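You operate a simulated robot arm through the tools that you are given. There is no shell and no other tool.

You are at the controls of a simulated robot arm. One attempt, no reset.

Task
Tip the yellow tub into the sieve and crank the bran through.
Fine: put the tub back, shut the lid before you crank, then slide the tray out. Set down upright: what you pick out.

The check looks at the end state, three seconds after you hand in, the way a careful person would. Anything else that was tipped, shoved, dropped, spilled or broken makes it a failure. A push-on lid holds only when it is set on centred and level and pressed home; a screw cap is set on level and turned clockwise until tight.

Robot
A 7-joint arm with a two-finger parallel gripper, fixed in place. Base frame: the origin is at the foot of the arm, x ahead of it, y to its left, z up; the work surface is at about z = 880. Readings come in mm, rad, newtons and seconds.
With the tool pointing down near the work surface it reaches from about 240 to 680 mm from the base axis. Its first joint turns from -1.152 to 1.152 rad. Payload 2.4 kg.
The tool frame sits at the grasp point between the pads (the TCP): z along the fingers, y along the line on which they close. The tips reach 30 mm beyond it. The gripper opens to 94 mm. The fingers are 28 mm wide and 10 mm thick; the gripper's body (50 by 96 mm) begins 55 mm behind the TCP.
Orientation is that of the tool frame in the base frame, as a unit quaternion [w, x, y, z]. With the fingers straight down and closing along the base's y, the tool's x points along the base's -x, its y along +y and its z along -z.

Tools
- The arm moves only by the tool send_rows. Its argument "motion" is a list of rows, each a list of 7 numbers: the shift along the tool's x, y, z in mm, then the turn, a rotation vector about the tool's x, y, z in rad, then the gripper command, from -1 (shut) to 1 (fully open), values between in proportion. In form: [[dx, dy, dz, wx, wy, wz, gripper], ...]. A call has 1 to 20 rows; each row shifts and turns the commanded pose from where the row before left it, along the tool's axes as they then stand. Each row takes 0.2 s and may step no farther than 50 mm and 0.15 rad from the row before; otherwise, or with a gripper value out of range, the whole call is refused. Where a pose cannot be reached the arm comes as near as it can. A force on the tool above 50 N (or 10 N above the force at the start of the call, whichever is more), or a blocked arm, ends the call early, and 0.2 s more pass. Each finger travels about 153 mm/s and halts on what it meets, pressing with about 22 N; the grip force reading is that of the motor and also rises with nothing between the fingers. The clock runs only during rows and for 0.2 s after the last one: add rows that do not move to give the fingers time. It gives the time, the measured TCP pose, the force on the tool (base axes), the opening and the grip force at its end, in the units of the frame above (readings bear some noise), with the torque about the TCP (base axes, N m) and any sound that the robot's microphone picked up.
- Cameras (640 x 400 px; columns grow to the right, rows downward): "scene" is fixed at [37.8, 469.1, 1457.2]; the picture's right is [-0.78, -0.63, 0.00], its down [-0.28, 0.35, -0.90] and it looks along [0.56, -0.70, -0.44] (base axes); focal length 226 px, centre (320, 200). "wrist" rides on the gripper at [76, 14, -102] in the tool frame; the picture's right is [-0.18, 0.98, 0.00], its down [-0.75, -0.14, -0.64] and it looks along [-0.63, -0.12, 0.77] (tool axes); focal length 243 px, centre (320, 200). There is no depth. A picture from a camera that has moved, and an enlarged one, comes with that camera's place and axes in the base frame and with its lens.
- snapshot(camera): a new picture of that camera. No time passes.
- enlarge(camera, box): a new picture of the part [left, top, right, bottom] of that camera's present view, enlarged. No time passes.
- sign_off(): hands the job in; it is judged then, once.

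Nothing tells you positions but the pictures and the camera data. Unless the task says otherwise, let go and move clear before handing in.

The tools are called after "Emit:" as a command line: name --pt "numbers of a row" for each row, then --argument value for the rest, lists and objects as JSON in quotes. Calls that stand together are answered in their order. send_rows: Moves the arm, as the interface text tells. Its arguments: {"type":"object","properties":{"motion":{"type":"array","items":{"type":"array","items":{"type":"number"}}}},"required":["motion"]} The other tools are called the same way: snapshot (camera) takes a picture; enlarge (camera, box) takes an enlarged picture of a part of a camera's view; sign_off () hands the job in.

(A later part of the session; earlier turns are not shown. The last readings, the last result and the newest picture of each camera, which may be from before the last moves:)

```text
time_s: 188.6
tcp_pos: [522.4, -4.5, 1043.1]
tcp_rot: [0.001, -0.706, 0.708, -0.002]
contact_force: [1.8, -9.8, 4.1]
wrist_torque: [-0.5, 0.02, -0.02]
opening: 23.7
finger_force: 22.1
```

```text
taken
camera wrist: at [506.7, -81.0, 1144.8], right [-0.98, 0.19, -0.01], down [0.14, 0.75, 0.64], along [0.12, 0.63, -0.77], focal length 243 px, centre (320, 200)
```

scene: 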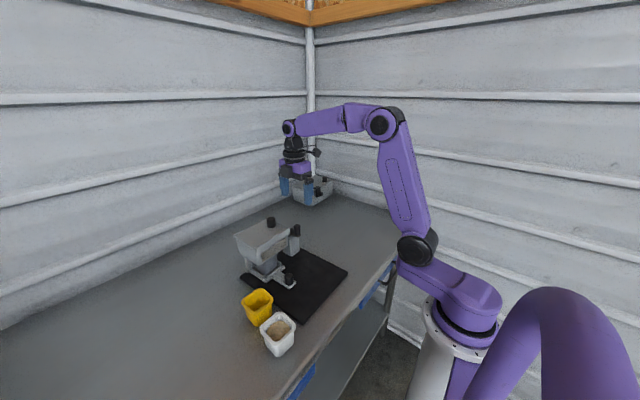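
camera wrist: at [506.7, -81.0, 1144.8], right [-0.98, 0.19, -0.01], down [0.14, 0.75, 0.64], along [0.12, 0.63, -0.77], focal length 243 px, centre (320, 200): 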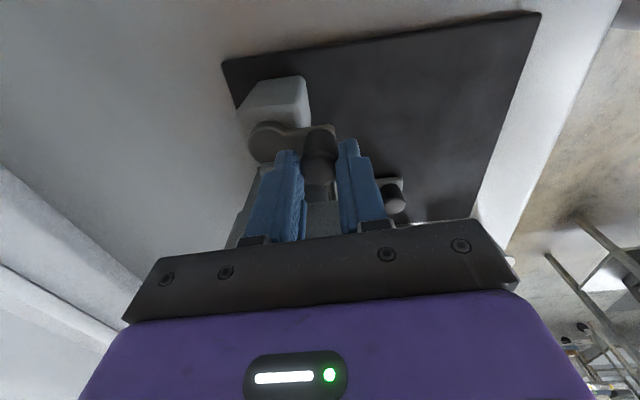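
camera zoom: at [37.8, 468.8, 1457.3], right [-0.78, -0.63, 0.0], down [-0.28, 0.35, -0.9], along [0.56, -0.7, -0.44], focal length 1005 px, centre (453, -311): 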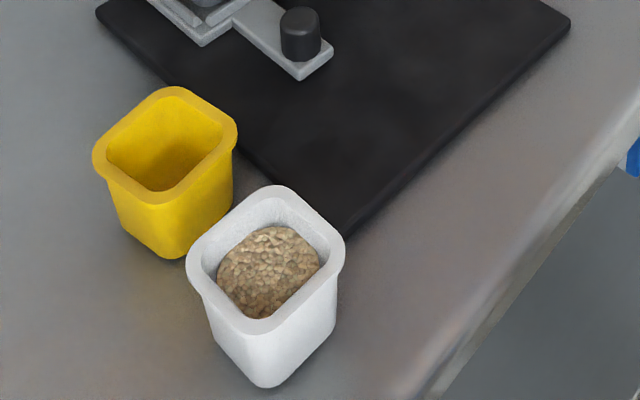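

The base plate turned about 6° clockwise and nudged the yellow tub by about 6 mm; it's still upright and everything is intact. I'll release the crank, rise, and assess.

Emit:
send_rows --pt "0 0 0 0 0 0 -0.3" --pt "0 0 0 0 0 0 0.2" --pt "0 0 0 0 0 0 1" --pt "0 0 -30 0 0 0 1" --pt "0 0 -45 0 0 0 1" --pt "0 0 -45 0 0 0 1" --pt "0 0 0 0 0 0 1"

Emit:
snapshot --camera "scene"

Emit:
snapshot --camera "wrist"

Emit:
enlarge --camera "scene" --box '[220, 200, 360, 290]'

```text
time_s: 190.2
tcp_pos: [523.1, -1.2, 1164.7]
tcp_rot: [0.001, -0.706, 0.708, -0.001]
contact_force: [0.3, 0.0, -0.5]
wrist_torque: [0.01, 0.02, 0.02]
opening: 94.4
finger_force: 0.0
```

```text
taken
```

scene: 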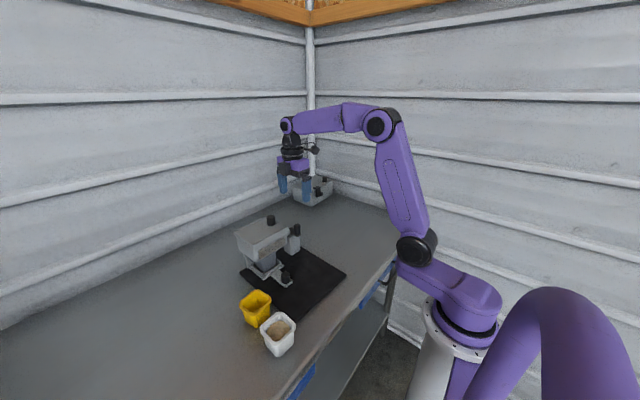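

```text
taken
camera wrist: at [507.9, -77.8, 1266.6], right [-0.98, 0.19, 0.0], down [0.14, 0.75, 0.64], along [0.12, 0.63, -0.77], focal length 243 px, centre (320, 200)
```

wrist: 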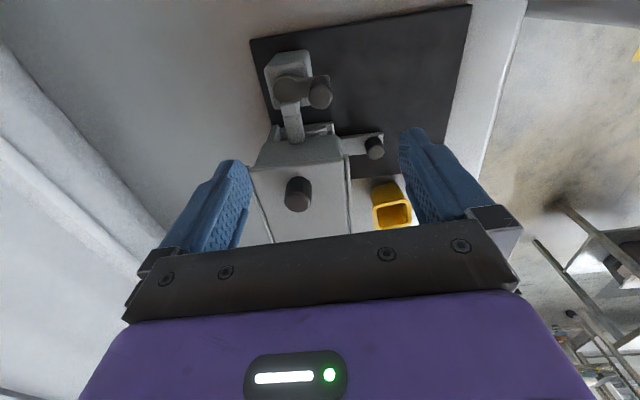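

```text
4.44 times, centred on (290, 245) of scene
camera zoom: at [37.8, 469.1, 1457.2], right [-0.78, -0.63, 0.0], down [-0.28, 0.35, -0.9], along [0.56, -0.7, -0.44], focal length 1005 px, centre (453, 0)
```

zoom: 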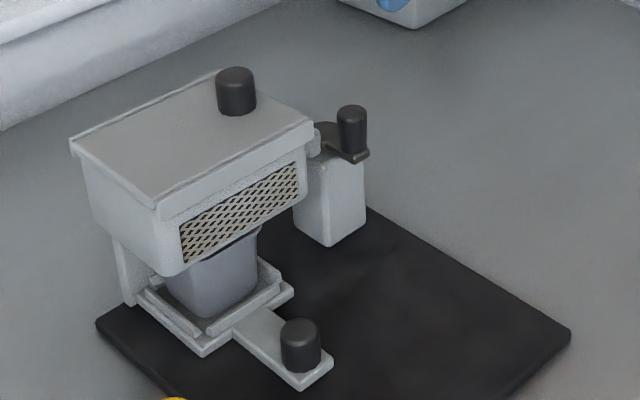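

I'll turn the tool back and view the tray handle and the cup from above.

Emit:
send_rows --pt "0 0 0 0 0 0.143 1" --pt "0 0 0 0 0 0.143 1" --pt "0 0 0 0 0 0.143 1" --pt "0 0 0 0 0 0.143 1" --pt "0 0 0 0 0 0.143 1" --pt "0 0 0 0 0 0.143 1" --pt "0 0 0 0 0 0.143 1" --pt "0 0 0 0 0 0.143 1" --pt "0 0 0 0 0 0.143 1" --pt "0 0 0 0 0 0.143 1" --pt "0 0 0 0 0 0.141 1" --pt "23.2 30.2 11.2 0 0 0 1" --pt "23.2 30.2 11.2 0 0 0 1" --pt "23.2 30.2 11.2 0 0 0 1" --pt "23.2 30.2 11.2 0 0 0 1" --pt "0 0 0 0 0 0 1"

Emit:
snapshot --camera "wrist"

Emit:
enlarge --camera "wrist" --box '[200, 20, 440, 170]'

```text
time_s: 193.6
tcp_pos: [430.3, 117.4, 1118.1]
tcp_rot: [0.001, 0.001, 1.0, 0.0]
contact_force: [-0.6, 0.1, -0.5]
wrist_torque: [-0.02, 0.0, 0.01]
opening: 93.9
finger_force: 0.0
```

```text
taken
camera wrist: at [352.3, 131.6, 1220.1], right [0.19, 0.98, 0.0], down [0.75, -0.14, 0.64], along [0.63, -0.12, -0.77], focal length 243 px, centre (320, 200)
```

wrist: 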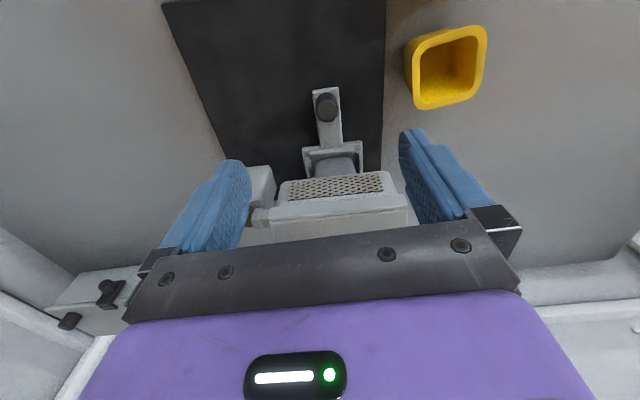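

```text
2.67 times, centred on (320, 95) of wrist
camera zoom: at [352.3, 131.6, 1220.1], right [0.19, 0.98, 0.0], down [0.75, -0.14, 0.64], along [0.63, -0.12, -0.77], focal length 647 px, centre (320, 480)
```

zoom: 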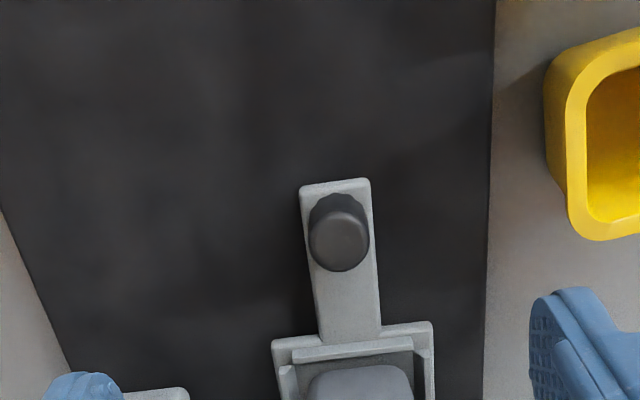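

The tray knob is at about (457, 119), its top is near z = 931. A vertical hand would foul the hopper front, so I'll lean the tool about 20° back and approach the knob that way.

Emit:
send_rows --pt "0 0 0 0 -0.117 0 1" --pt "0 0 0 0 -0.117 0 1" --pt "0 0 0 0 -0.117 0 1" --pt "7.3 0.7 39.2 0 0 0 1" --pt "7.3 0.7 39.2 0 0 0 1" --pt "7.3 0.7 39.2 0 0 0 1" --pt "0 0 0 0 0 0 1"

Emit:
snapshot --camera "wrist"

Emit:
enlarge --camera "scene" --box '[220, 200, 340, 300]'

```text
time_s: 195.2
tcp_pos: [450.6, 119.2, 998.8]
tcp_rot: [0.175, 0.001, 0.985, 0.0]
contact_force: [0.1, -0.2, 0.8]
wrist_torque: [-0.03, -0.01, -0.02]
opening: 94.2
finger_force: 0.2
```

```text
taken
camera wrist: at [342.5, 133.1, 1068.3], right [0.17, 0.98, 0.06], down [0.49, -0.14, 0.86], along [0.86, -0.12, -0.5], focal length 243 px, centre (320, 200)
```

wrist: 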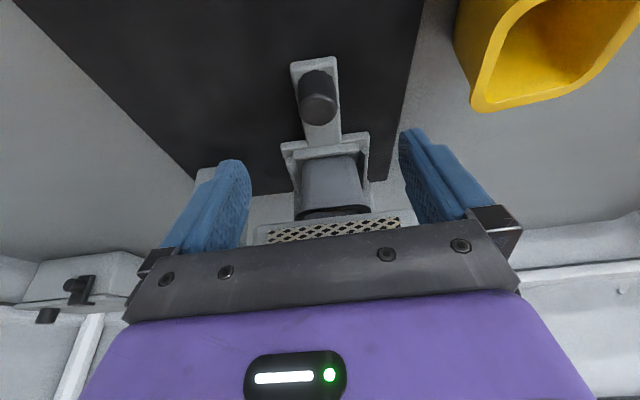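

```text
4.00 times, centred on (280, 250) of scene
camera zoom: at [37.8, 469.1, 1457.2], right [-0.78, -0.63, 0.0], down [-0.28, 0.35, -0.9], along [0.56, -0.7, -0.44], focal length 905 px, centre (480, 0)
```

zoom: 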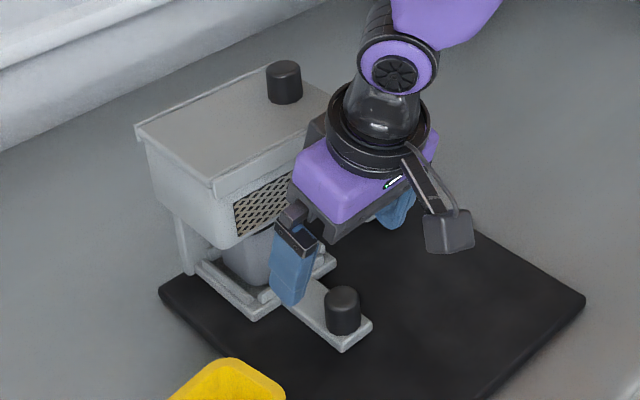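

A box on the gripper's far side would come close to the hopper front, so I'll lean further back before descending.

Emit:
send_rows --pt "0 0 0 0 -0.105 0 1" --pt "0 0 0 0 -0.105 0 1" --pt "0 0 0 0 -0.1 0 1" --pt "14.4 0.1 16.1 0 0 0 1" --pt "14.4 0.1 16.1 0 0 0 1" --pt "0 0 0 0 0 0 1"

Emit:
snapshot --camera "wrist"

Emit:
enlarge --camera "scene" --box '[220, 200, 340, 300]'

```text
time_s: 196.6
tcp_pos: [442.1, 130.7, 954.6]
tcp_rot: [0.292, -0.004, 0.956, 0.018]
contact_force: [0.1, 0.2, -0.5]
wrist_torque: [0.01, 0.02, 0.02]
opening: 93.9
finger_force: 0.1
out of reach, approached as far as the arm can: row 3
```

```text
taken
camera wrist: at [321.8, 140.8, 997.9], right [0.13, 0.98, 0.14], down [0.27, -0.17, 0.95], along [0.95, -0.09, -0.29], focal length 243 px, centre (320, 200)
```

wrist: 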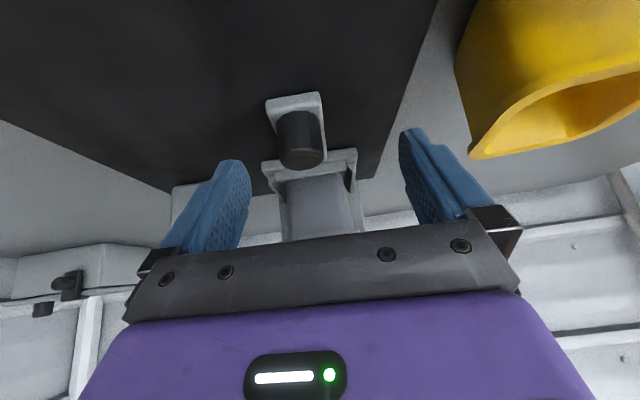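

```text
4.00 times, centred on (280, 250) of scene
camera zoom: at [37.8, 469.1, 1457.2], right [-0.78, -0.63, 0.0], down [-0.28, 0.35, -0.9], along [0.56, -0.7, -0.44], focal length 905 px, centre (480, 0)
```

zoom: 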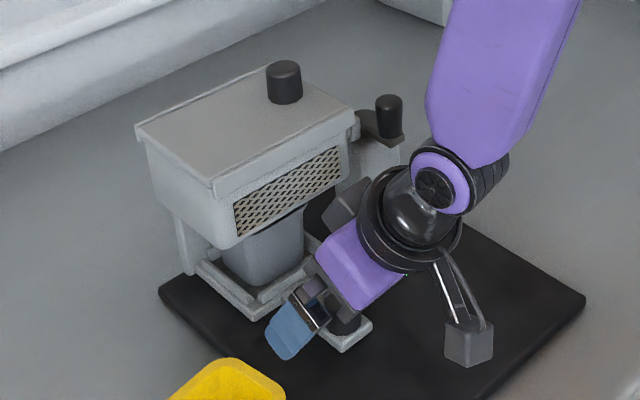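

I'm too close to the wrist's aligned posture here. The 20° lean actually had about 17 mm of clearance, so I'll back up and return to it.

Emit:
send_rows --pt "-22.3 1.3 -33.1 0 0 0 1" --pt "0 0 0 0.0123 0.0803 0.0005 1" --pt "0 0 0 0.0123 0.0803 0.0005 1" --pt "0 0 0 0.0123 0.0803 0.0005 1" --pt "0 0 0 0 0 0 1"

Emit:
snapshot --camera "scene"

```text
time_s: 197.8
tcp_pos: [442.6, 130.6, 995.2]
tcp_rot: [0.174, 0.0, 0.985, 0.001]
contact_force: [-0.3, -0.7, -1.3]
wrist_torque: [-0.01, 0.01, -0.01]
opening: 94.2
finger_force: 0.0
```

```text
taken
```

scene: 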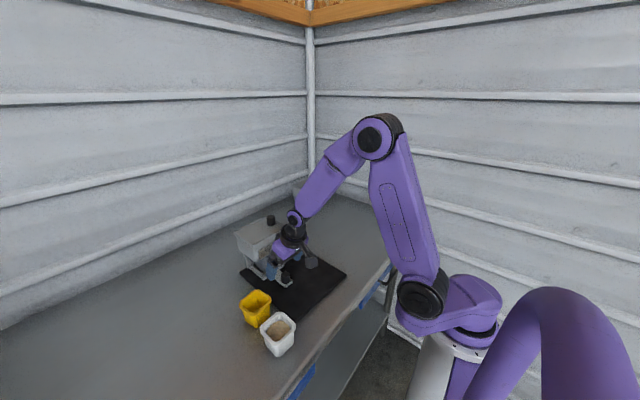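

Emit:
send_rows --pt "0 0 0 0 0.08 0 1" --pt "-8.6 -11.3 2.4 0 0 0 1" --pt "7.9 0 28.5 0 0 0 1" --pt "5.3 0 19 0 0 0 1" --pt "0 0 0 0 0 0 1"

Emit:
snapshot --camera "wrist"

Emit:
enlarge --camera "scene" --box '[220, 210, 320, 300]'

```text
time_s: 199.0
tcp_pos: [450.5, 118.4, 946.0]
tcp_rot: [0.136, 0.0, 0.991, 0.001]
contact_force: [0.7, 0.2, -0.9]
wrist_torque: [0.02, 0.01, -0.01]
opening: 94.1
finger_force: 0.0
```

```text
taken
camera wrist: at [348.9, 132.6, 1023.7], right [0.18, 0.98, 0.05], down [0.55, -0.14, 0.82], along [0.81, -0.12, -0.57], focal length 243 px, centre (320, 200)
```

wrist: 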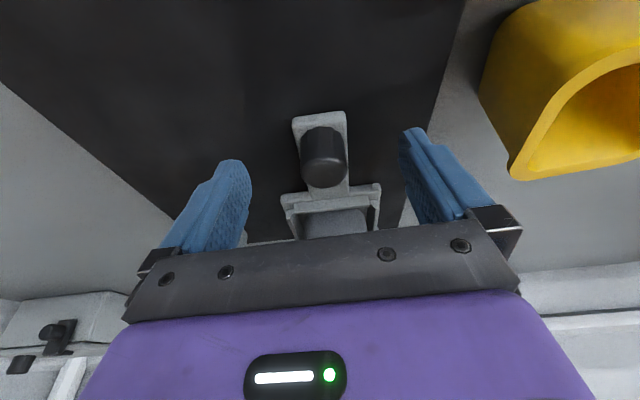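

```text
4.44 times, centred on (270, 255) of scene
camera zoom: at [37.8, 469.1, 1457.2], right [-0.78, -0.63, 0.0], down [-0.28, 0.35, -0.9], along [0.56, -0.7, -0.44], focal length 1005 px, centre (542, -44)
```

zoom: 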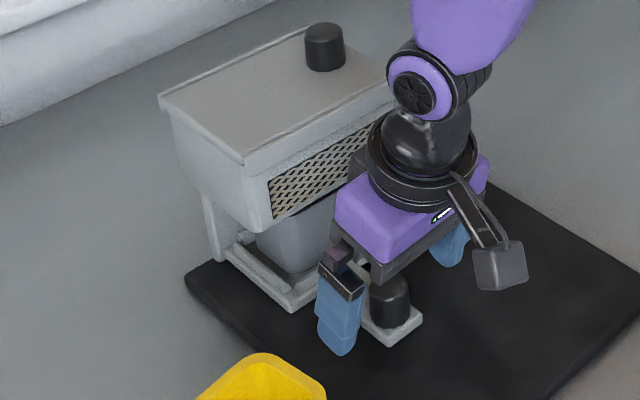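

The knob is centred between the fingers with clear space around. I'll lower the last bit and grip it.

Emit:
send_rows --pt "2.4 0.5 8.7 0 0 0 1" --pt "0 0 0 0 0 0 0" --pt "0 0 0 0 0 0 -0.4" --pt "0 0 0 0 0 0 -1" --pt "0 0 0 0 0 0 -1"

Emit:
enlarge --camera "scene" --box '[220, 210, 320, 300]'

```text
time_s: 200.2
tcp_pos: [451.2, 119.9, 935.3]
tcp_rot: [0.136, -0.001, 0.991, 0.002]
contact_force: [1.1, 8.0, -0.5]
wrist_torque: [0.2, -0.1, -0.06]
opening: 33.6
finger_force: 22.1
```

```text
4.44 times, centred on (270, 255) of scene
camera zoom: at [37.8, 469.3, 1457.2], right [-0.78, -0.63, 0.0], down [-0.28, 0.35, -0.9], along [0.56, -0.7, -0.44], focal length 1005 px, centre (542, -44)
```

zoom: 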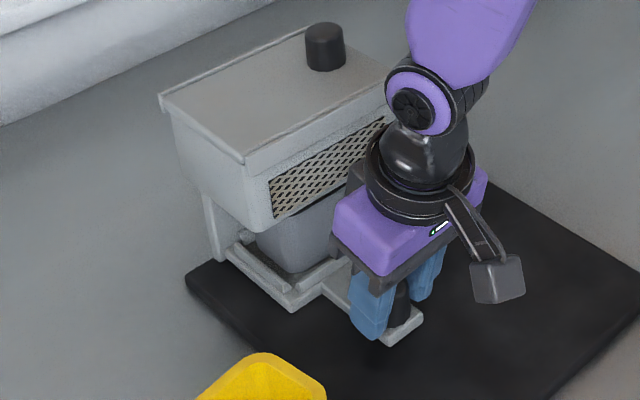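

It's gripped at 33.6 mm (the fingers hold the handle sides around the knob). I'll pull gently toward the robot, watching whether the tray alone moves.

Emit:
send_rows --pt "2.9 0.2 -0.8 0 0 0 -1" --pt "4.82 0.4 -1.33 0 0 0 -1" --pt "4.82 0.4 -1.33 0 0 0 -1" --pt "4.82 0.4 -1.33 0 0 0 -1" --pt "0 0 0 0 0 0 -1"

Emit:
enlarge --camera "scene" --box '[220, 210, 320, 300]'

Emit:
enlarge --camera "scene" --box '[220, 200, 360, 290]'

```text
time_s: 201.4
tcp_pos: [433.7, 118.5, 935.5]
tcp_rot: [0.135, 0.001, 0.991, 0.001]
contact_force: [-0.5, -0.4, -1.1]
wrist_torque: [-0.1, 0.06, -0.13]
opening: 33.6
finger_force: 22.6
```

```text
4.44 times, centred on (270, 255) of scene
camera zoom: at [37.9, 469.1, 1457.2], right [-0.78, -0.63, 0.0], down [-0.28, 0.35, -0.9], along [0.56, -0.7, -0.44], focal length 1005 px, centre (542, -44)
```

zoom: 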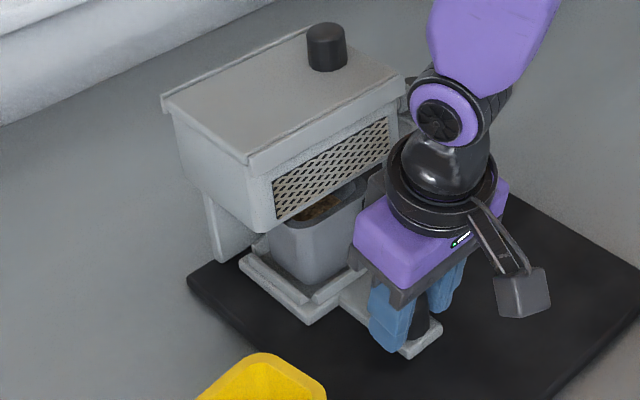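

```text
4.44 times, centred on (290, 245) of scene
camera zoom: at [37.9, 469.1, 1457.2], right [-0.78, -0.63, 0.0], down [-0.28, 0.35, -0.9], along [0.56, -0.7, -0.44], focal length 1005 px, centre (453, 0)
```

zoom: 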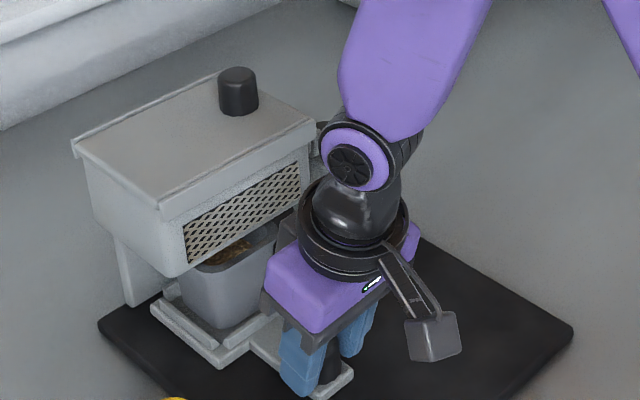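

The tray slides with the cup on it, and I can see bran in the cup. I'll keep pulling while bringing the tool upright to stay away from the aligned-wrist posture.

Emit:
send_rows --pt "3.13 0.35 -1.07 0 0.068 0 -1" --pt "3.19 0.35 -0.85 0 0.068 0 -1" --pt "3.24 0.35 -0.64 0 0.068 0 -1" --pt "3.29 0.35 -0.42 0 0.066 0 -1" --pt "0 0 0 0 0 0 -1"

Emit:
enlarge --camera "scene" --box '[220, 200, 360, 290]'

```text
time_s: 202.6
tcp_pos: [419.7, 120.9, 937.7]
tcp_rot: [0.0, -0.001, 1.0, 0.001]
contact_force: [1.0, -3.2, 1.4]
wrist_torque: [-0.37, -0.33, 0.11]
opening: 27.7
finger_force: 22.2
```

```text
4.44 times, centred on (290, 245) of scene
camera zoom: at [37.8, 469.0, 1457.3], right [-0.78, -0.63, 0.0], down [-0.28, 0.35, -0.9], along [0.56, -0.7, -0.44], focal length 1005 px, centre (453, 0)
```

zoom: 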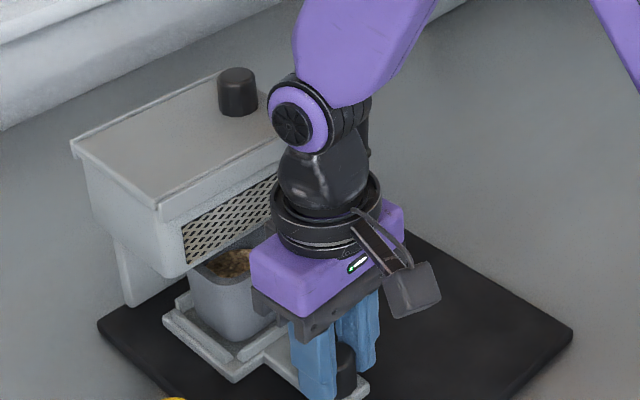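

The knob itself is gripped now (27.7 mm) with the tool vertical. I'll continue pulling.

Emit:
send_rows --pt "5 0.4 0 0 0 0 -1" --pt "5 0.4 0 0 0 0 -1" --pt "5 0.4 0 0 0 0 -1" --pt "5 0.4 0 0 0 0 -1" --pt "5 0.4 0 0 0 0 -1" --pt "5 0.4 0 0 0 0 -1" --pt "0 0 0 0 0 0 -1"

Emit:
enlarge --camera "scene" --box '[220, 200, 360, 290]'

```text
time_s: 204.2
tcp_pos: [391.5, 123.7, 937.3]
tcp_rot: [0.001, 0.0, 1.0, 0.002]
contact_force: [-1.1, -18.0, 16.8]
wrist_torque: [-0.8, -0.12, 0.04]
opening: 27.5
finger_force: 22.2
```

```text
4.44 times, centred on (290, 245) of scene
camera zoom: at [37.6, 468.5, 1457.4], right [-0.78, -0.63, 0.0], down [-0.28, 0.35, -0.9], along [0.56, -0.7, -0.44], focal length 1005 px, centre (453, 0)
```

zoom: 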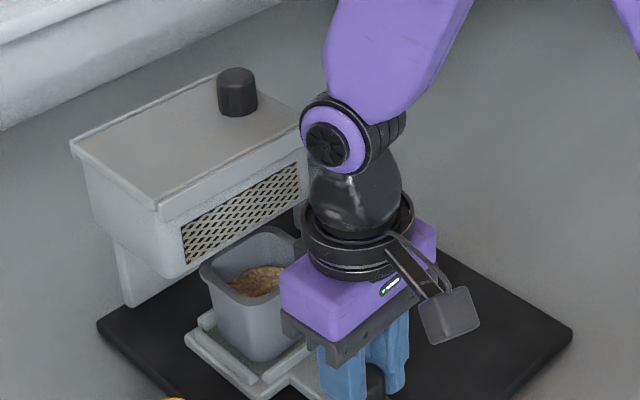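

The sideways force shows I drifted off the tray's axis. I'll correct y and relax before continuing.

Emit:
send_rows --pt "0 -1.8 -0.8 0 0 0 -1" --pt "0 0 0 0 0 0 -1"

```text
time_s: 204.8
tcp_pos: [390.5, 122.5, 937.2]
tcp_rot: [0.001, -0.001, 1.0, 0.002]
contact_force: [0.9, -3.3, -6.0]
wrist_torque: [-0.33, -0.43, -0.03]
opening: 27.6
finger_force: 22.1
```

Emit:
send_rows --pt "5 0.1 0.3 0 0 0 -1" --pt "5 0.35 0 0 0 0 -1" --pt "5 0.35 0 0 0 0 -1" --pt "5 0.35 0 0 0 0 -1" --pt "0 0 0 0 0 0 -1"

Emit:
enlarge --camera "scene" --box '[220, 200, 360, 290]'

```text
time_s: 206.0
tcp_pos: [369.8, 124.6, 938.7]
tcp_rot: [0.001, 0.001, 1.0, 0.001]
contact_force: [0.1, 2.2, -10.3]
wrist_torque: [-0.32, 0.15, 0.09]
opening: 27.8
finger_force: 22.2
```

```text
4.44 times, centred on (290, 245) of scene
camera zoom: at [37.9, 469.2, 1457.2], right [-0.78, -0.63, 0.0], down [-0.28, 0.35, -0.9], along [0.56, -0.7, -0.44], focal length 1005 px, centre (453, 0)
```

zoom: 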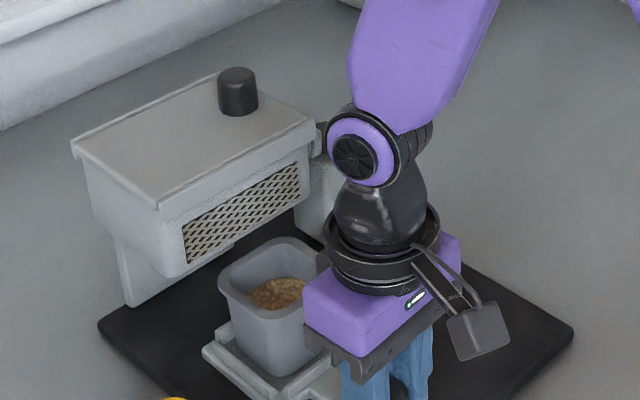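

The cup is nearly clear of the hopper and holds bran. I'll pull a little more, watching for the end stop.

Emit:
send_rows --pt "4 0.25 0.5 0 0 0 -1" --pt "4 0.3 0 0 0 0 -1" --pt "4 0.3 0 0 0 0 -1" --pt "0 0 0 0 0 0 -1"

Emit:
enlarge --camera "scene" --box '[220, 200, 360, 290]'

```text
time_s: 207.0
tcp_pos: [359.2, 123.5, 937.6]
tcp_rot: [0.002, -0.001, 1.0, 0.002]
contact_force: [5.1, -0.5, -4.6]
wrist_torque: [-0.37, 0.31, 0.02]
opening: 27.5
finger_force: 22.4
```

```text
4.44 times, centred on (290, 245) of scene
camera zoom: at [38.0, 469.1, 1457.2], right [-0.78, -0.63, 0.0], down [-0.28, 0.35, -0.9], along [0.56, -0.7, -0.44], focal length 1005 px, centre (453, 0)
```

zoom: 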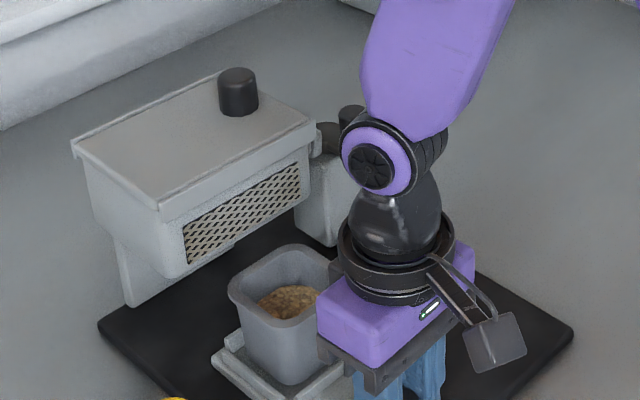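

A stop seems near (5 N in x). Since the sifter sits about 8 mm too far in +x, I'll pull a little further and watch how it follows.

Emit:
send_rows --pt "3 0.2 0.2 0 0 0 -1" --pt "3 0.2 0 0 0 0 -1" --pt "0 0 0 0 0 0 -1"

Emit:
enlarge --camera "scene" --box '[220, 200, 360, 290]'

```text
time_s: 207.8
tcp_pos: [354.1, 126.0, 939.1]
tcp_rot: [0.003, 0.0, 1.0, 0.001]
contact_force: [11.4, -1.6, -0.2]
wrist_torque: [-0.36, -0.63, 0.07]
opening: 27.6
finger_force: 22.1
```

```text
4.44 times, centred on (290, 245) of scene
camera zoom: at [38.1, 469.1, 1457.2], right [-0.78, -0.63, 0.0], down [-0.28, 0.35, -0.9], along [0.56, -0.7, -0.44], focal length 1005 px, centre (453, 0)
```

zoom: 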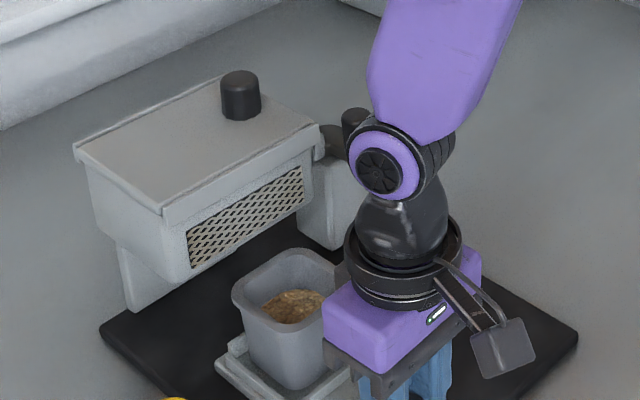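

The tray is at its stop, fully out, and the sifter followed by about 3 mm. It still needs about 5° of counter-clockwise turn. I'll use the extended handle as a lever and pull it gently toward -y.

Emit:
send_rows --pt "1 -2 0 0 0 0 -1" --pt "0.5 -2 0 0 0 0 -1" --pt "0.5 -2 0 0 0 0 -1" --pt "0 -2 0 0 0 0 -1" --pt "0 -2 0 0 0 0 -1" --pt "0 0 0 0 0 0 -1"

Emit:
enlarge --camera "scene" --box '[220, 200, 360, 290]'

```text
time_s: 209.2
tcp_pos: [350.5, 115.8, 937.5]
tcp_rot: [0.0, 0.0, 1.0, 0.001]
contact_force: [-0.4, 9.9, 2.9]
wrist_torque: [-0.12, 0.22, 0.18]
opening: 27.9
finger_force: 22.2
```

```text
4.44 times, centred on (290, 245) of scene
camera zoom: at [37.7, 469.3, 1457.1], right [-0.78, -0.63, 0.0], down [-0.28, 0.35, -0.9], along [0.56, -0.7, -0.44], focal length 1005 px, centre (453, 0)
```

zoom: 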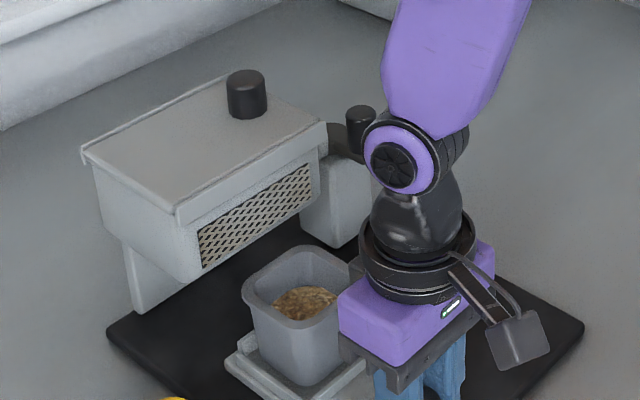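

The pose is now near (0.5, -3.6) mm with about 4° remaining. I'll release the tray knob and rise, then give the far corner of the base plate a small push in +y to finish the turn.

Emit:
send_rows --pt "0 1 0 0 0 0 -1" --pt "0 0 0 0 0 0 -0.2" --pt "0 0 0 0 0 0 0.3" --pt "0 0 -10 0 0 0 1" --pt "0 0 -40 0 0 0 1" --pt "0 0 -45 0 0 0 1" --pt "0 0 -45 0 0 0 1" --pt "0 0 -45 0 0 0 1" --pt "0 0 0 0 0 0 1"

Emit:
snapshot --camera "wrist"

Emit:
enlarge --camera "scene" --box '[220, 200, 360, 290]'

Emit:
enlarge --camera "scene" --box '[220, 270, 360, 360]'

```text
time_s: 211.2
tcp_pos: [351.6, 116.8, 1123.4]
tcp_rot: [0.001, 0.0, 1.0, 0.001]
contact_force: [0.4, -0.2, -0.5]
wrist_torque: [-0.04, 0.01, 0.02]
opening: 94.0
finger_force: 0.0
```

```text
taken
camera wrist: at [273.7, 130.6, 1225.5], right [0.18, 0.98, 0.0], down [0.75, -0.14, 0.64], along [0.63, -0.12, -0.77], focal length 243 px, centre (320, 200)
```

wrist: 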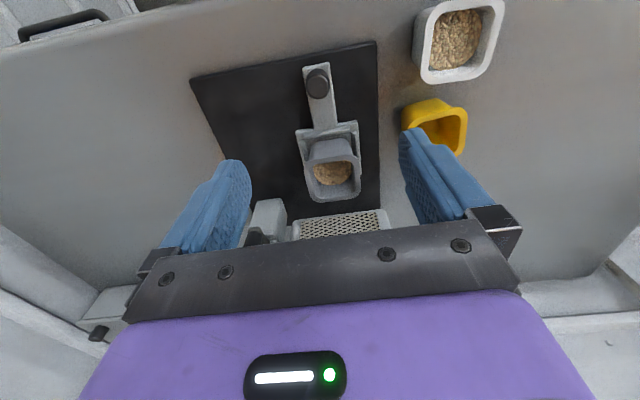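

```text
4.44 times, centred on (290, 245) of scene
camera zoom: at [37.8, 469.1, 1457.2], right [-0.78, -0.63, 0.0], down [-0.28, 0.35, -0.9], along [0.56, -0.7, -0.44], focal length 1005 px, centre (453, 0)
```

zoom: 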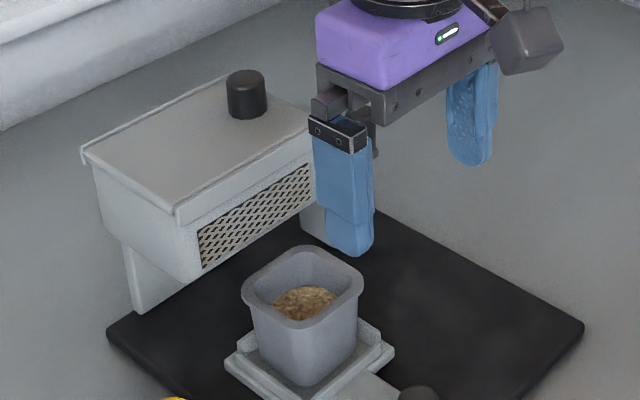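

```text
4.44 times, centred on (290, 315) of scene
camera zoom: at [37.8, 469.1, 1457.2], right [-0.78, -0.63, 0.0], down [-0.28, 0.35, -0.9], along [0.56, -0.7, -0.44], focal length 1005 px, centre (453, -311)
```

zoom: 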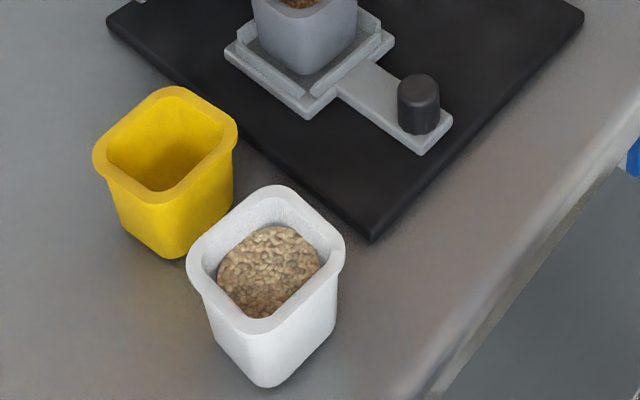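

The tray is out and the cup holds the sifted bran. I'll look closely at the cup contents and the mesh window to judge whether sifting is complete.

Emit:
enlarge --camera "wrist" --box '[280, 110, 390, 210]'

Emit:
enlarge --camera "scene" --box '[255, 225, 315, 275]'

Emit:
enlarge --camera "scene" --box '[260, 250, 320, 300]'

```text
4.00 times, centred on (335, 160) of wrist
camera zoom: at [273.7, 130.6, 1225.5], right [0.18, 0.98, 0.0], down [0.75, -0.14, 0.64], along [0.63, -0.12, -0.77], focal length 970 px, centre (260, 360)
```

zoom: 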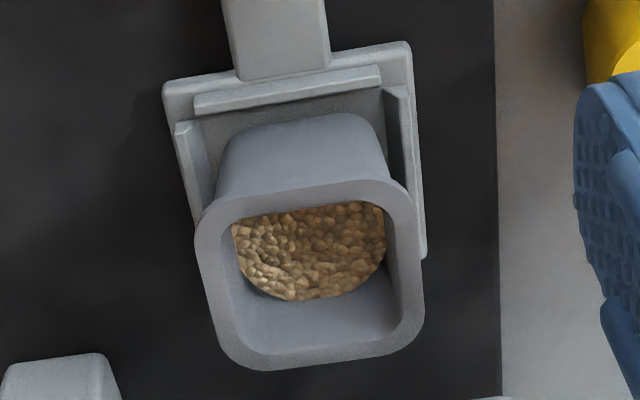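

```text
8.00 times, centred on (285, 250) of scene
camera zoom: at [37.8, 469.1, 1457.2], right [-0.78, -0.63, 0.0], down [-0.28, 0.35, -0.9], along [0.56, -0.7, -0.44], focal length 1809 px, centre (600, -200)
```

zoom: 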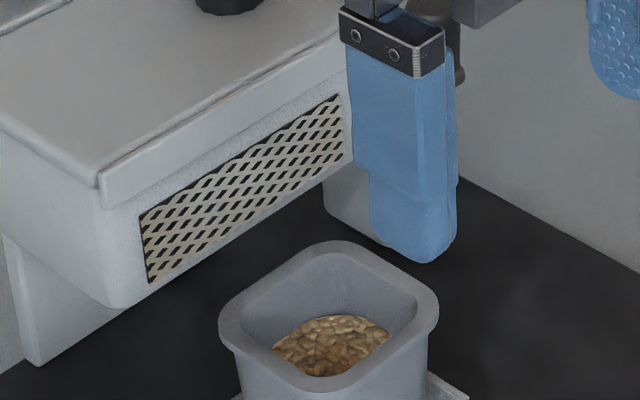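

```text
8.00 times, centred on (290, 275) of scene
camera zoom: at [37.8, 469.1, 1457.2], right [-0.78, -0.63, 0.0], down [-0.28, 0.35, -0.9], along [0.56, -0.7, -0.44], focal length 1809 px, centre (560, -400)
```

zoom: 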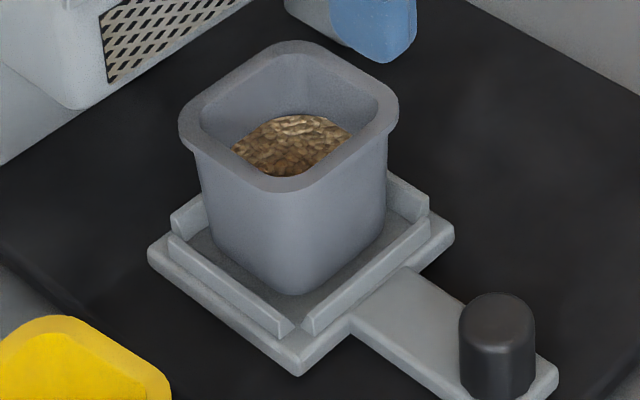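

The cup's bran depth matches what was in the tub, so the bran is through. Now I'll finish restoring the sifter: go behind its -y side with closed fingers to nudge the far corner of the base plate.

Emit:
send_rows --pt "0 0 -40 0 0 0 1" --pt "-34 -31.7 0 0 0 0 0" --pt "-34 -31.7 0 0 0 0 -1" --pt "-34 -31.7 0 0 0 0 -1" --pt "-34 -31.7 0 0 0 0 -1" --pt "-34 -31.7 0 0 0 0 -1" --pt "-34 -31.7 0 0 0 0 -1" --pt "-34 -31.7 0 0 0 0 -1" --pt "0 0 0 0 0 -0.143 -1" --pt "0 0 0 0 0 -0.143 -1" --pt "0 0 0 0 0 -0.143 -1" --pt "0 0 0 0 0 -0.143 -1" --pt "0 0 0 0 0 -0.143 -1" --pt "0 0 0 0 0 -0.143 -1" --pt "0 0 0 0 0 -0.143 -1" --pt "0 0 0 0 0 -0.143 -1" --pt "0 0 0 0 0 -0.143 -1" --pt "0 0 0 0 0 -0.143 -1" --pt "0 0 0 0 0 -0.141 -1"

Emit:
snapshot --camera "wrist"

Emit:
snapshot --camera "scene"

```text
time_s: 215.2
tcp_pos: [589.1, -106.0, 1161.3]
tcp_rot: [-0.001, 0.709, -0.705, 0.001]
contact_force: [-0.1, -0.1, -0.2]
wrist_torque: [-0.01, -0.01, -0.01]
opening: 0.0
finger_force: 21.9
```

```text
taken
camera wrist: at [573.9, -183.1, 1263.7], right [-0.98, 0.18, 0.0], down [0.14, 0.75, 0.64], along [0.12, 0.63, -0.76], focal length 243 px, centre (320, 200)
```

wrist: 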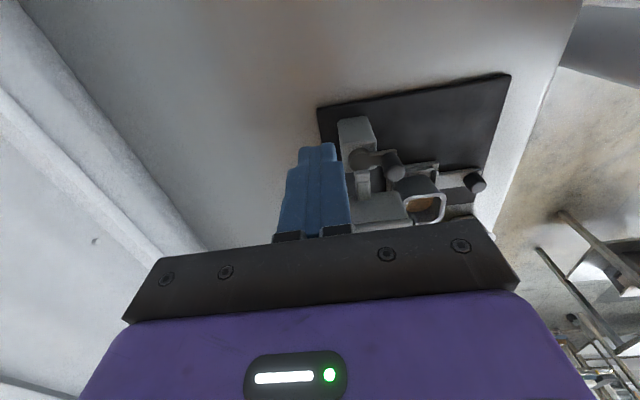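

```text
taken
```

scene: 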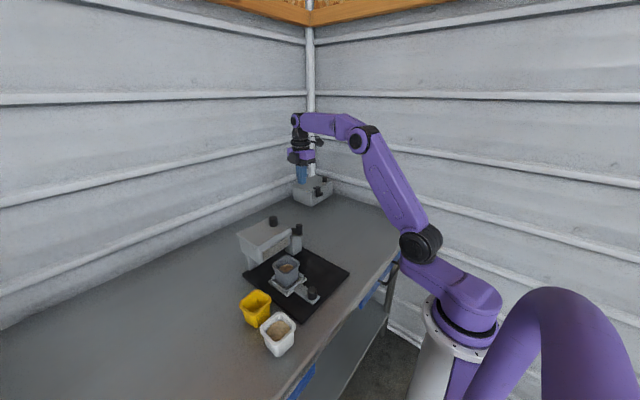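

Emit:
enlarge --camera "wrist" --box '[300, 60, 520, 220]'

```text
2.50 times, centred on (410, 140) of wrist
camera zoom: at [573.9, -183.1, 1263.7], right [-0.98, 0.18, 0.0], down [0.14, 0.75, 0.64], along [0.12, 0.63, -0.76], focal length 606 px, centre (95, 350)
```

zoom: 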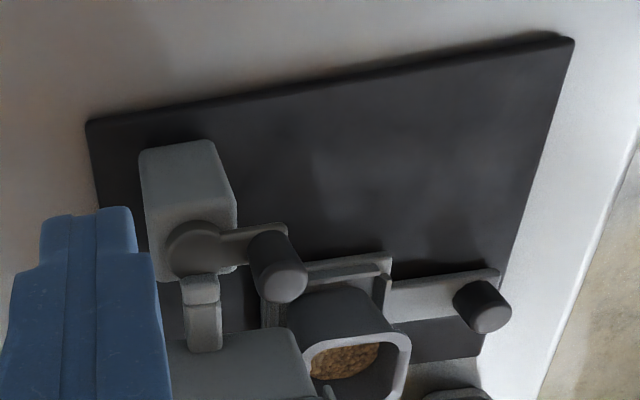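

Emit:
enlarge --camera "scene" --box '[220, 200, 360, 290]'

Emit:
enlarge --camera "scene" --box '[225, 205, 315, 265]'

```text
4.44 times, centred on (290, 245) of scene
camera zoom: at [37.8, 469.1, 1457.2], right [-0.78, -0.63, 0.0], down [-0.28, 0.35, -0.9], along [0.56, -0.7, -0.44], focal length 1005 px, centre (453, 0)
```

zoom: 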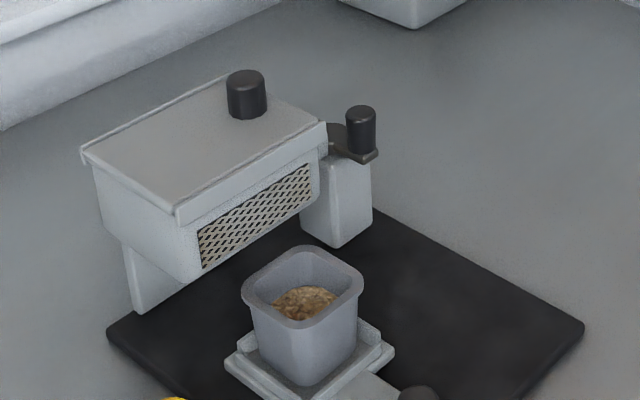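

```text
6.67 times, centred on (270, 235) of scene
camera zoom: at [37.8, 469.1, 1457.2], right [-0.78, -0.63, 0.0], down [-0.28, 0.35, -0.9], along [0.56, -0.7, -0.44], focal length 1508 px, centre (653, -33)
```

zoom: 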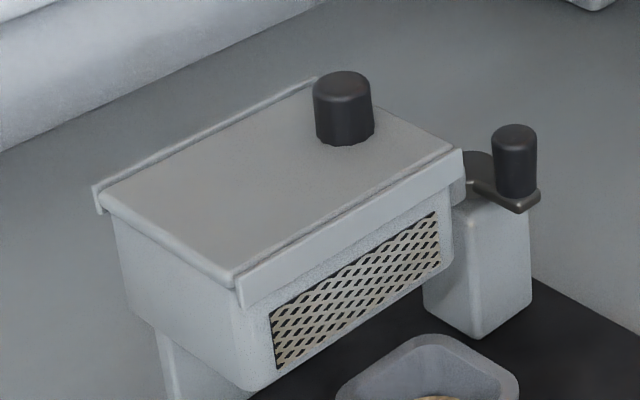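

A careful comparison gives a remaining offset of about (0, -5) mm and about 2° clockwise. A push of about 9 mm in +y at this far corner should correct both. I'll descend beside the plate.

Emit:
send_rows --pt "0 0 45 0 0 0 -1" --pt "0 0 45 0 0 0 -1" --pt "0 0 45 0 0 0 -1" --pt "0 0 45 0 0 0 -1" --pt "0 0 40 0 0 0 -1" --pt "0 0 22 0 0 0 -1" --pt "0 0 0 0 0 0 -1"

Emit:
snapshot --camera "wrist"

Emit:
enlarge --camera "scene" --box '[240, 180, 340, 260]'

```text
time_s: 216.8
tcp_pos: [589.8, -105.8, 918.9]
tcp_rot: [-0.001, 0.707, -0.707, 0.0]
contact_force: [0.6, -0.5, 0.1]
wrist_torque: [0.0, -0.01, 0.0]
opening: 0.1
finger_force: 22.1
```

```text
taken
camera wrist: at [573.2, -182.4, 1021.5], right [-0.98, 0.18, 0.0], down [0.14, 0.75, 0.64], along [0.12, 0.63, -0.76], focal length 243 px, centre (320, 200)
```

wrist: 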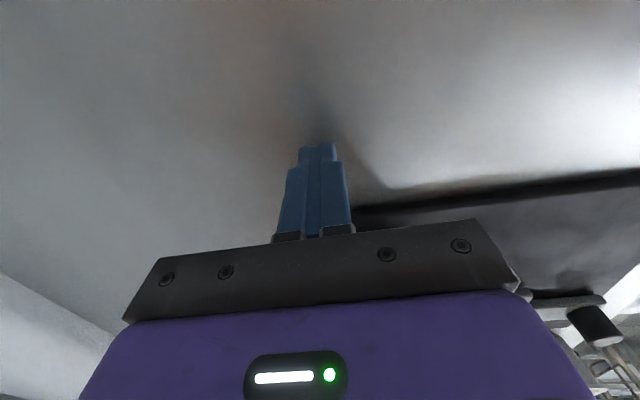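

```text
5.00 times, centred on (290, 220) of scene
camera zoom: at [37.8, 469.1, 1457.2], right [-0.78, -0.63, 0.0], down [-0.28, 0.35, -0.9], along [0.56, -0.7, -0.44], focal length 1131 px, centre (470, 100)
```

zoom: 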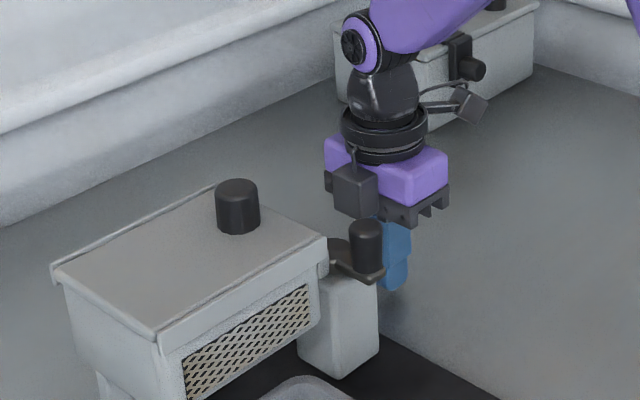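

Emit:
send_rows --pt "0 0 5 0 0 0 -1" --pt "-6 0 0 0 0 0 -1" --pt "-6 0 0 0 0 0 -1" --pt "-3 0 0 0 0 0 -1" --pt "-3 0 0 0 0 0 -1" --pt "0 0 0 0 0 0 -1"

```text
time_s: 218.2
tcp_pos: [589.6, -87.6, 915.0]
tcp_rot: [-0.001, 0.708, -0.707, 0.0]
contact_force: [0.7, 1.0, 0.8]
wrist_torque: [-0.02, 0.02, 0.01]
opening: 0.1
finger_force: 22.5
```

Emit:
send_rows --pt "-2 0 0.8 0 0 0 -1" --pt "-2 0 0 0 0 0 -1" --pt "-2 0 0 0 0 0 -1" --pt "-2 0 0 0 0 0 -1" --pt "0 0 0 0 0 0 -1"

Emit:
enlarge --camera "scene" --box '[220, 200, 360, 290]'

```text
time_s: 219.4
tcp_pos: [589.2, -79.5, 914.5]
tcp_rot: [-0.001, 0.707, -0.707, 0.0]
contact_force: [0.6, -0.1, 0.1]
wrist_torque: [-0.01, 0.03, 0.0]
opening: 0.0
finger_force: 22.0
```

```text
4.44 times, centred on (290, 245) of scene
camera zoom: at [37.8, 469.1, 1457.2], right [-0.78, -0.63, 0.0], down [-0.28, 0.35, -0.9], along [0.56, -0.7, -0.44], focal length 1005 px, centre (453, 0)
```

zoom: 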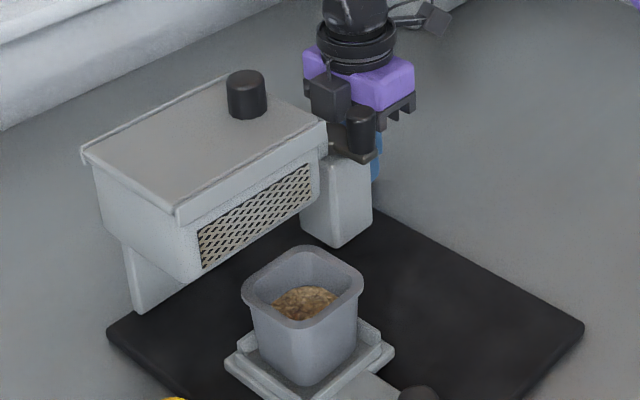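

Emit:
send_rows --pt "-2 0 0.5 0 0 0 -1" --pt "-2 0 0 0 0 0 -1" --pt "-2 0 0 0 0 0 -1" --pt "-2 0 0 0 0 0 -1" --pt "0 0 0 0 0 0 -1"

```text
time_s: 220.6
tcp_pos: [591.3, -71.1, 915.2]
tcp_rot: [-0.002, 0.707, -0.707, 0.001]
contact_force: [2.7, -8.7, 5.6]
wrist_torque: [0.75, 0.21, 0.0]
opening: 0.0
finger_force: 22.1
```

Contact made. I'll push in small steps and watch.

Emit:
send_rows --pt "-2 0 0 0 0 0 -1" --pt "-2 0 0 0 0 0 -1" --pt "-2 0 0 0 0 0 -1" --pt "0 0 0 0 0 0 -1"

Emit:
enlarge --camera "scene" --box '[220, 200, 360, 290]'

Emit:
enlarge --camera "scene" --box '[225, 205, 315, 265]'

```text
time_s: 221.6
tcp_pos: [589.3, -66.3, 913.4]
tcp_rot: [0.0, -0.707, 0.707, 0.001]
contact_force: [0.3, -9.3, 0.4]
wrist_torque: [0.57, 0.03, 0.13]
opening: 0.0
finger_force: 22.2
```

```text
4.44 times, centred on (290, 245) of scene
camera zoom: at [37.8, 468.8, 1457.3], right [-0.78, -0.63, 0.0], down [-0.28, 0.35, -0.9], along [0.56, -0.7, -0.44], focal length 1005 px, centre (453, 0)
```

zoom: 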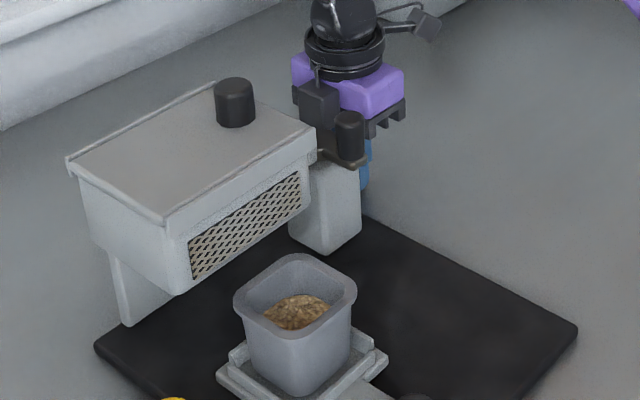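

```text
6.67 times, centred on (270, 235) of scene
camera zoom: at [37.8, 468.8, 1457.3], right [-0.78, -0.63, 0.0], down [-0.28, 0.35, -0.9], along [0.56, -0.7, -0.44], focal length 1508 px, centre (653, -33)
```

zoom: 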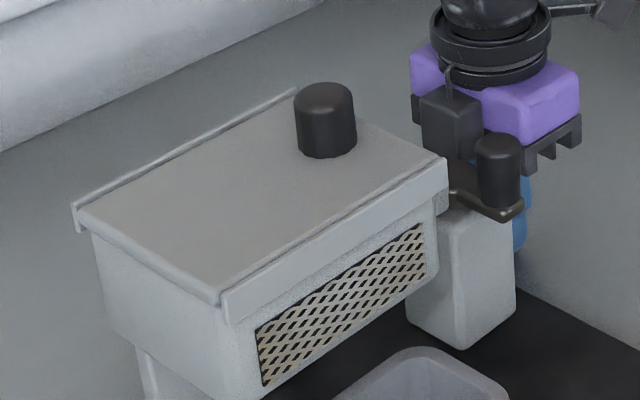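

The sifter's orientation is restored and it's within about 3 mm of its original place. I'll back off and rise.

Emit:
send_rows --pt "3 0 0 0 0 0 -1" --pt "10 0 0 0 0 0 -1" --pt "20 0 -10 0 0 0 -1" --pt "0 0 -45 0 0 0 -1" --pt "0 0 -45 0 0 0 -1" --pt "0 0 -45 0 0 0 -1" --pt "0 0 -45 0 0 0 -1" --pt "0 0 -45 0 0 0 -1" --pt "0 0 0 0 0 0 -1"

Emit:
enlarge --camera "scene" --box '[220, 200, 360, 290]'

Emit:
enlarge --camera "scene" --box '[220, 270, 360, 360]'

Emit:
enlarge --camera "scene" --box '[225, 205, 315, 265]'

```text
time_s: 223.6
tcp_pos: [588.6, -100.9, 1150.4]
tcp_rot: [0.001, -0.707, 0.707, 0.0]
contact_force: [0.9, 0.0, 1.4]
wrist_torque: [0.0, 0.0, 0.03]
opening: 0.0
finger_force: 22.0
```

```text
4.44 times, centred on (290, 245) of scene
camera zoom: at [37.8, 469.1, 1457.2], right [-0.78, -0.63, 0.0], down [-0.28, 0.35, -0.9], along [0.56, -0.7, -0.44], focal length 1005 px, centre (453, 0)
```

zoom: 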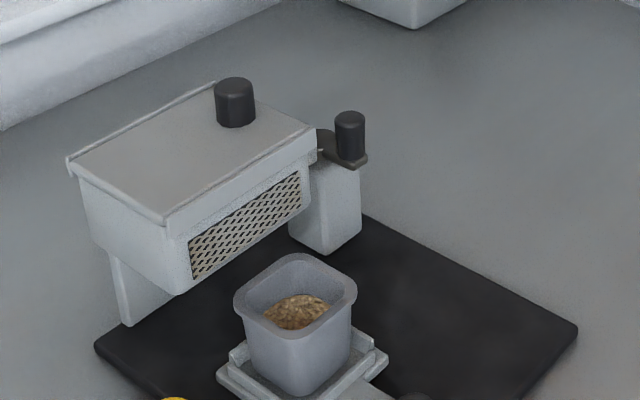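

```text
4.44 times, centred on (290, 315) of scene
camera zoom: at [37.8, 469.1, 1457.2], right [-0.78, -0.63, 0.0], down [-0.28, 0.35, -0.9], along [0.56, -0.7, -0.44], focal length 1005 px, centre (453, -311)
```

zoom: 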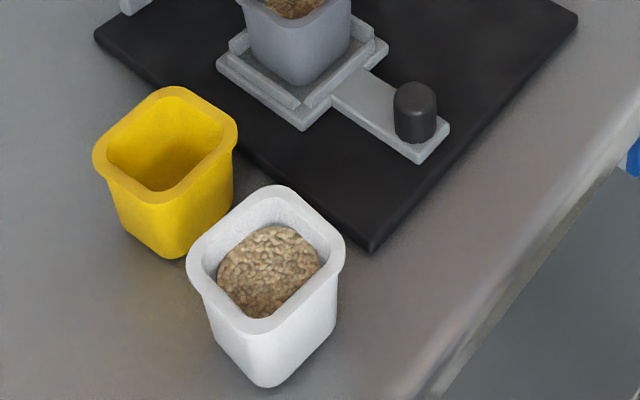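

```text
6.67 times, centred on (270, 235) of scene
camera zoom: at [37.8, 469.1, 1457.2], right [-0.78, -0.63, 0.0], down [-0.28, 0.35, -0.9], along [0.56, -0.7, -0.44], focal length 1508 px, centre (653, -33)
```

zoom: 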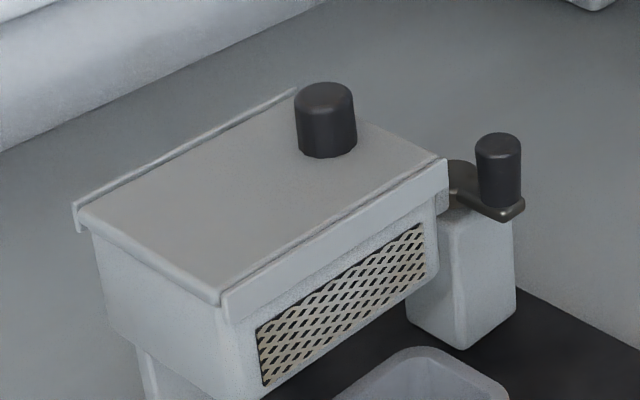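

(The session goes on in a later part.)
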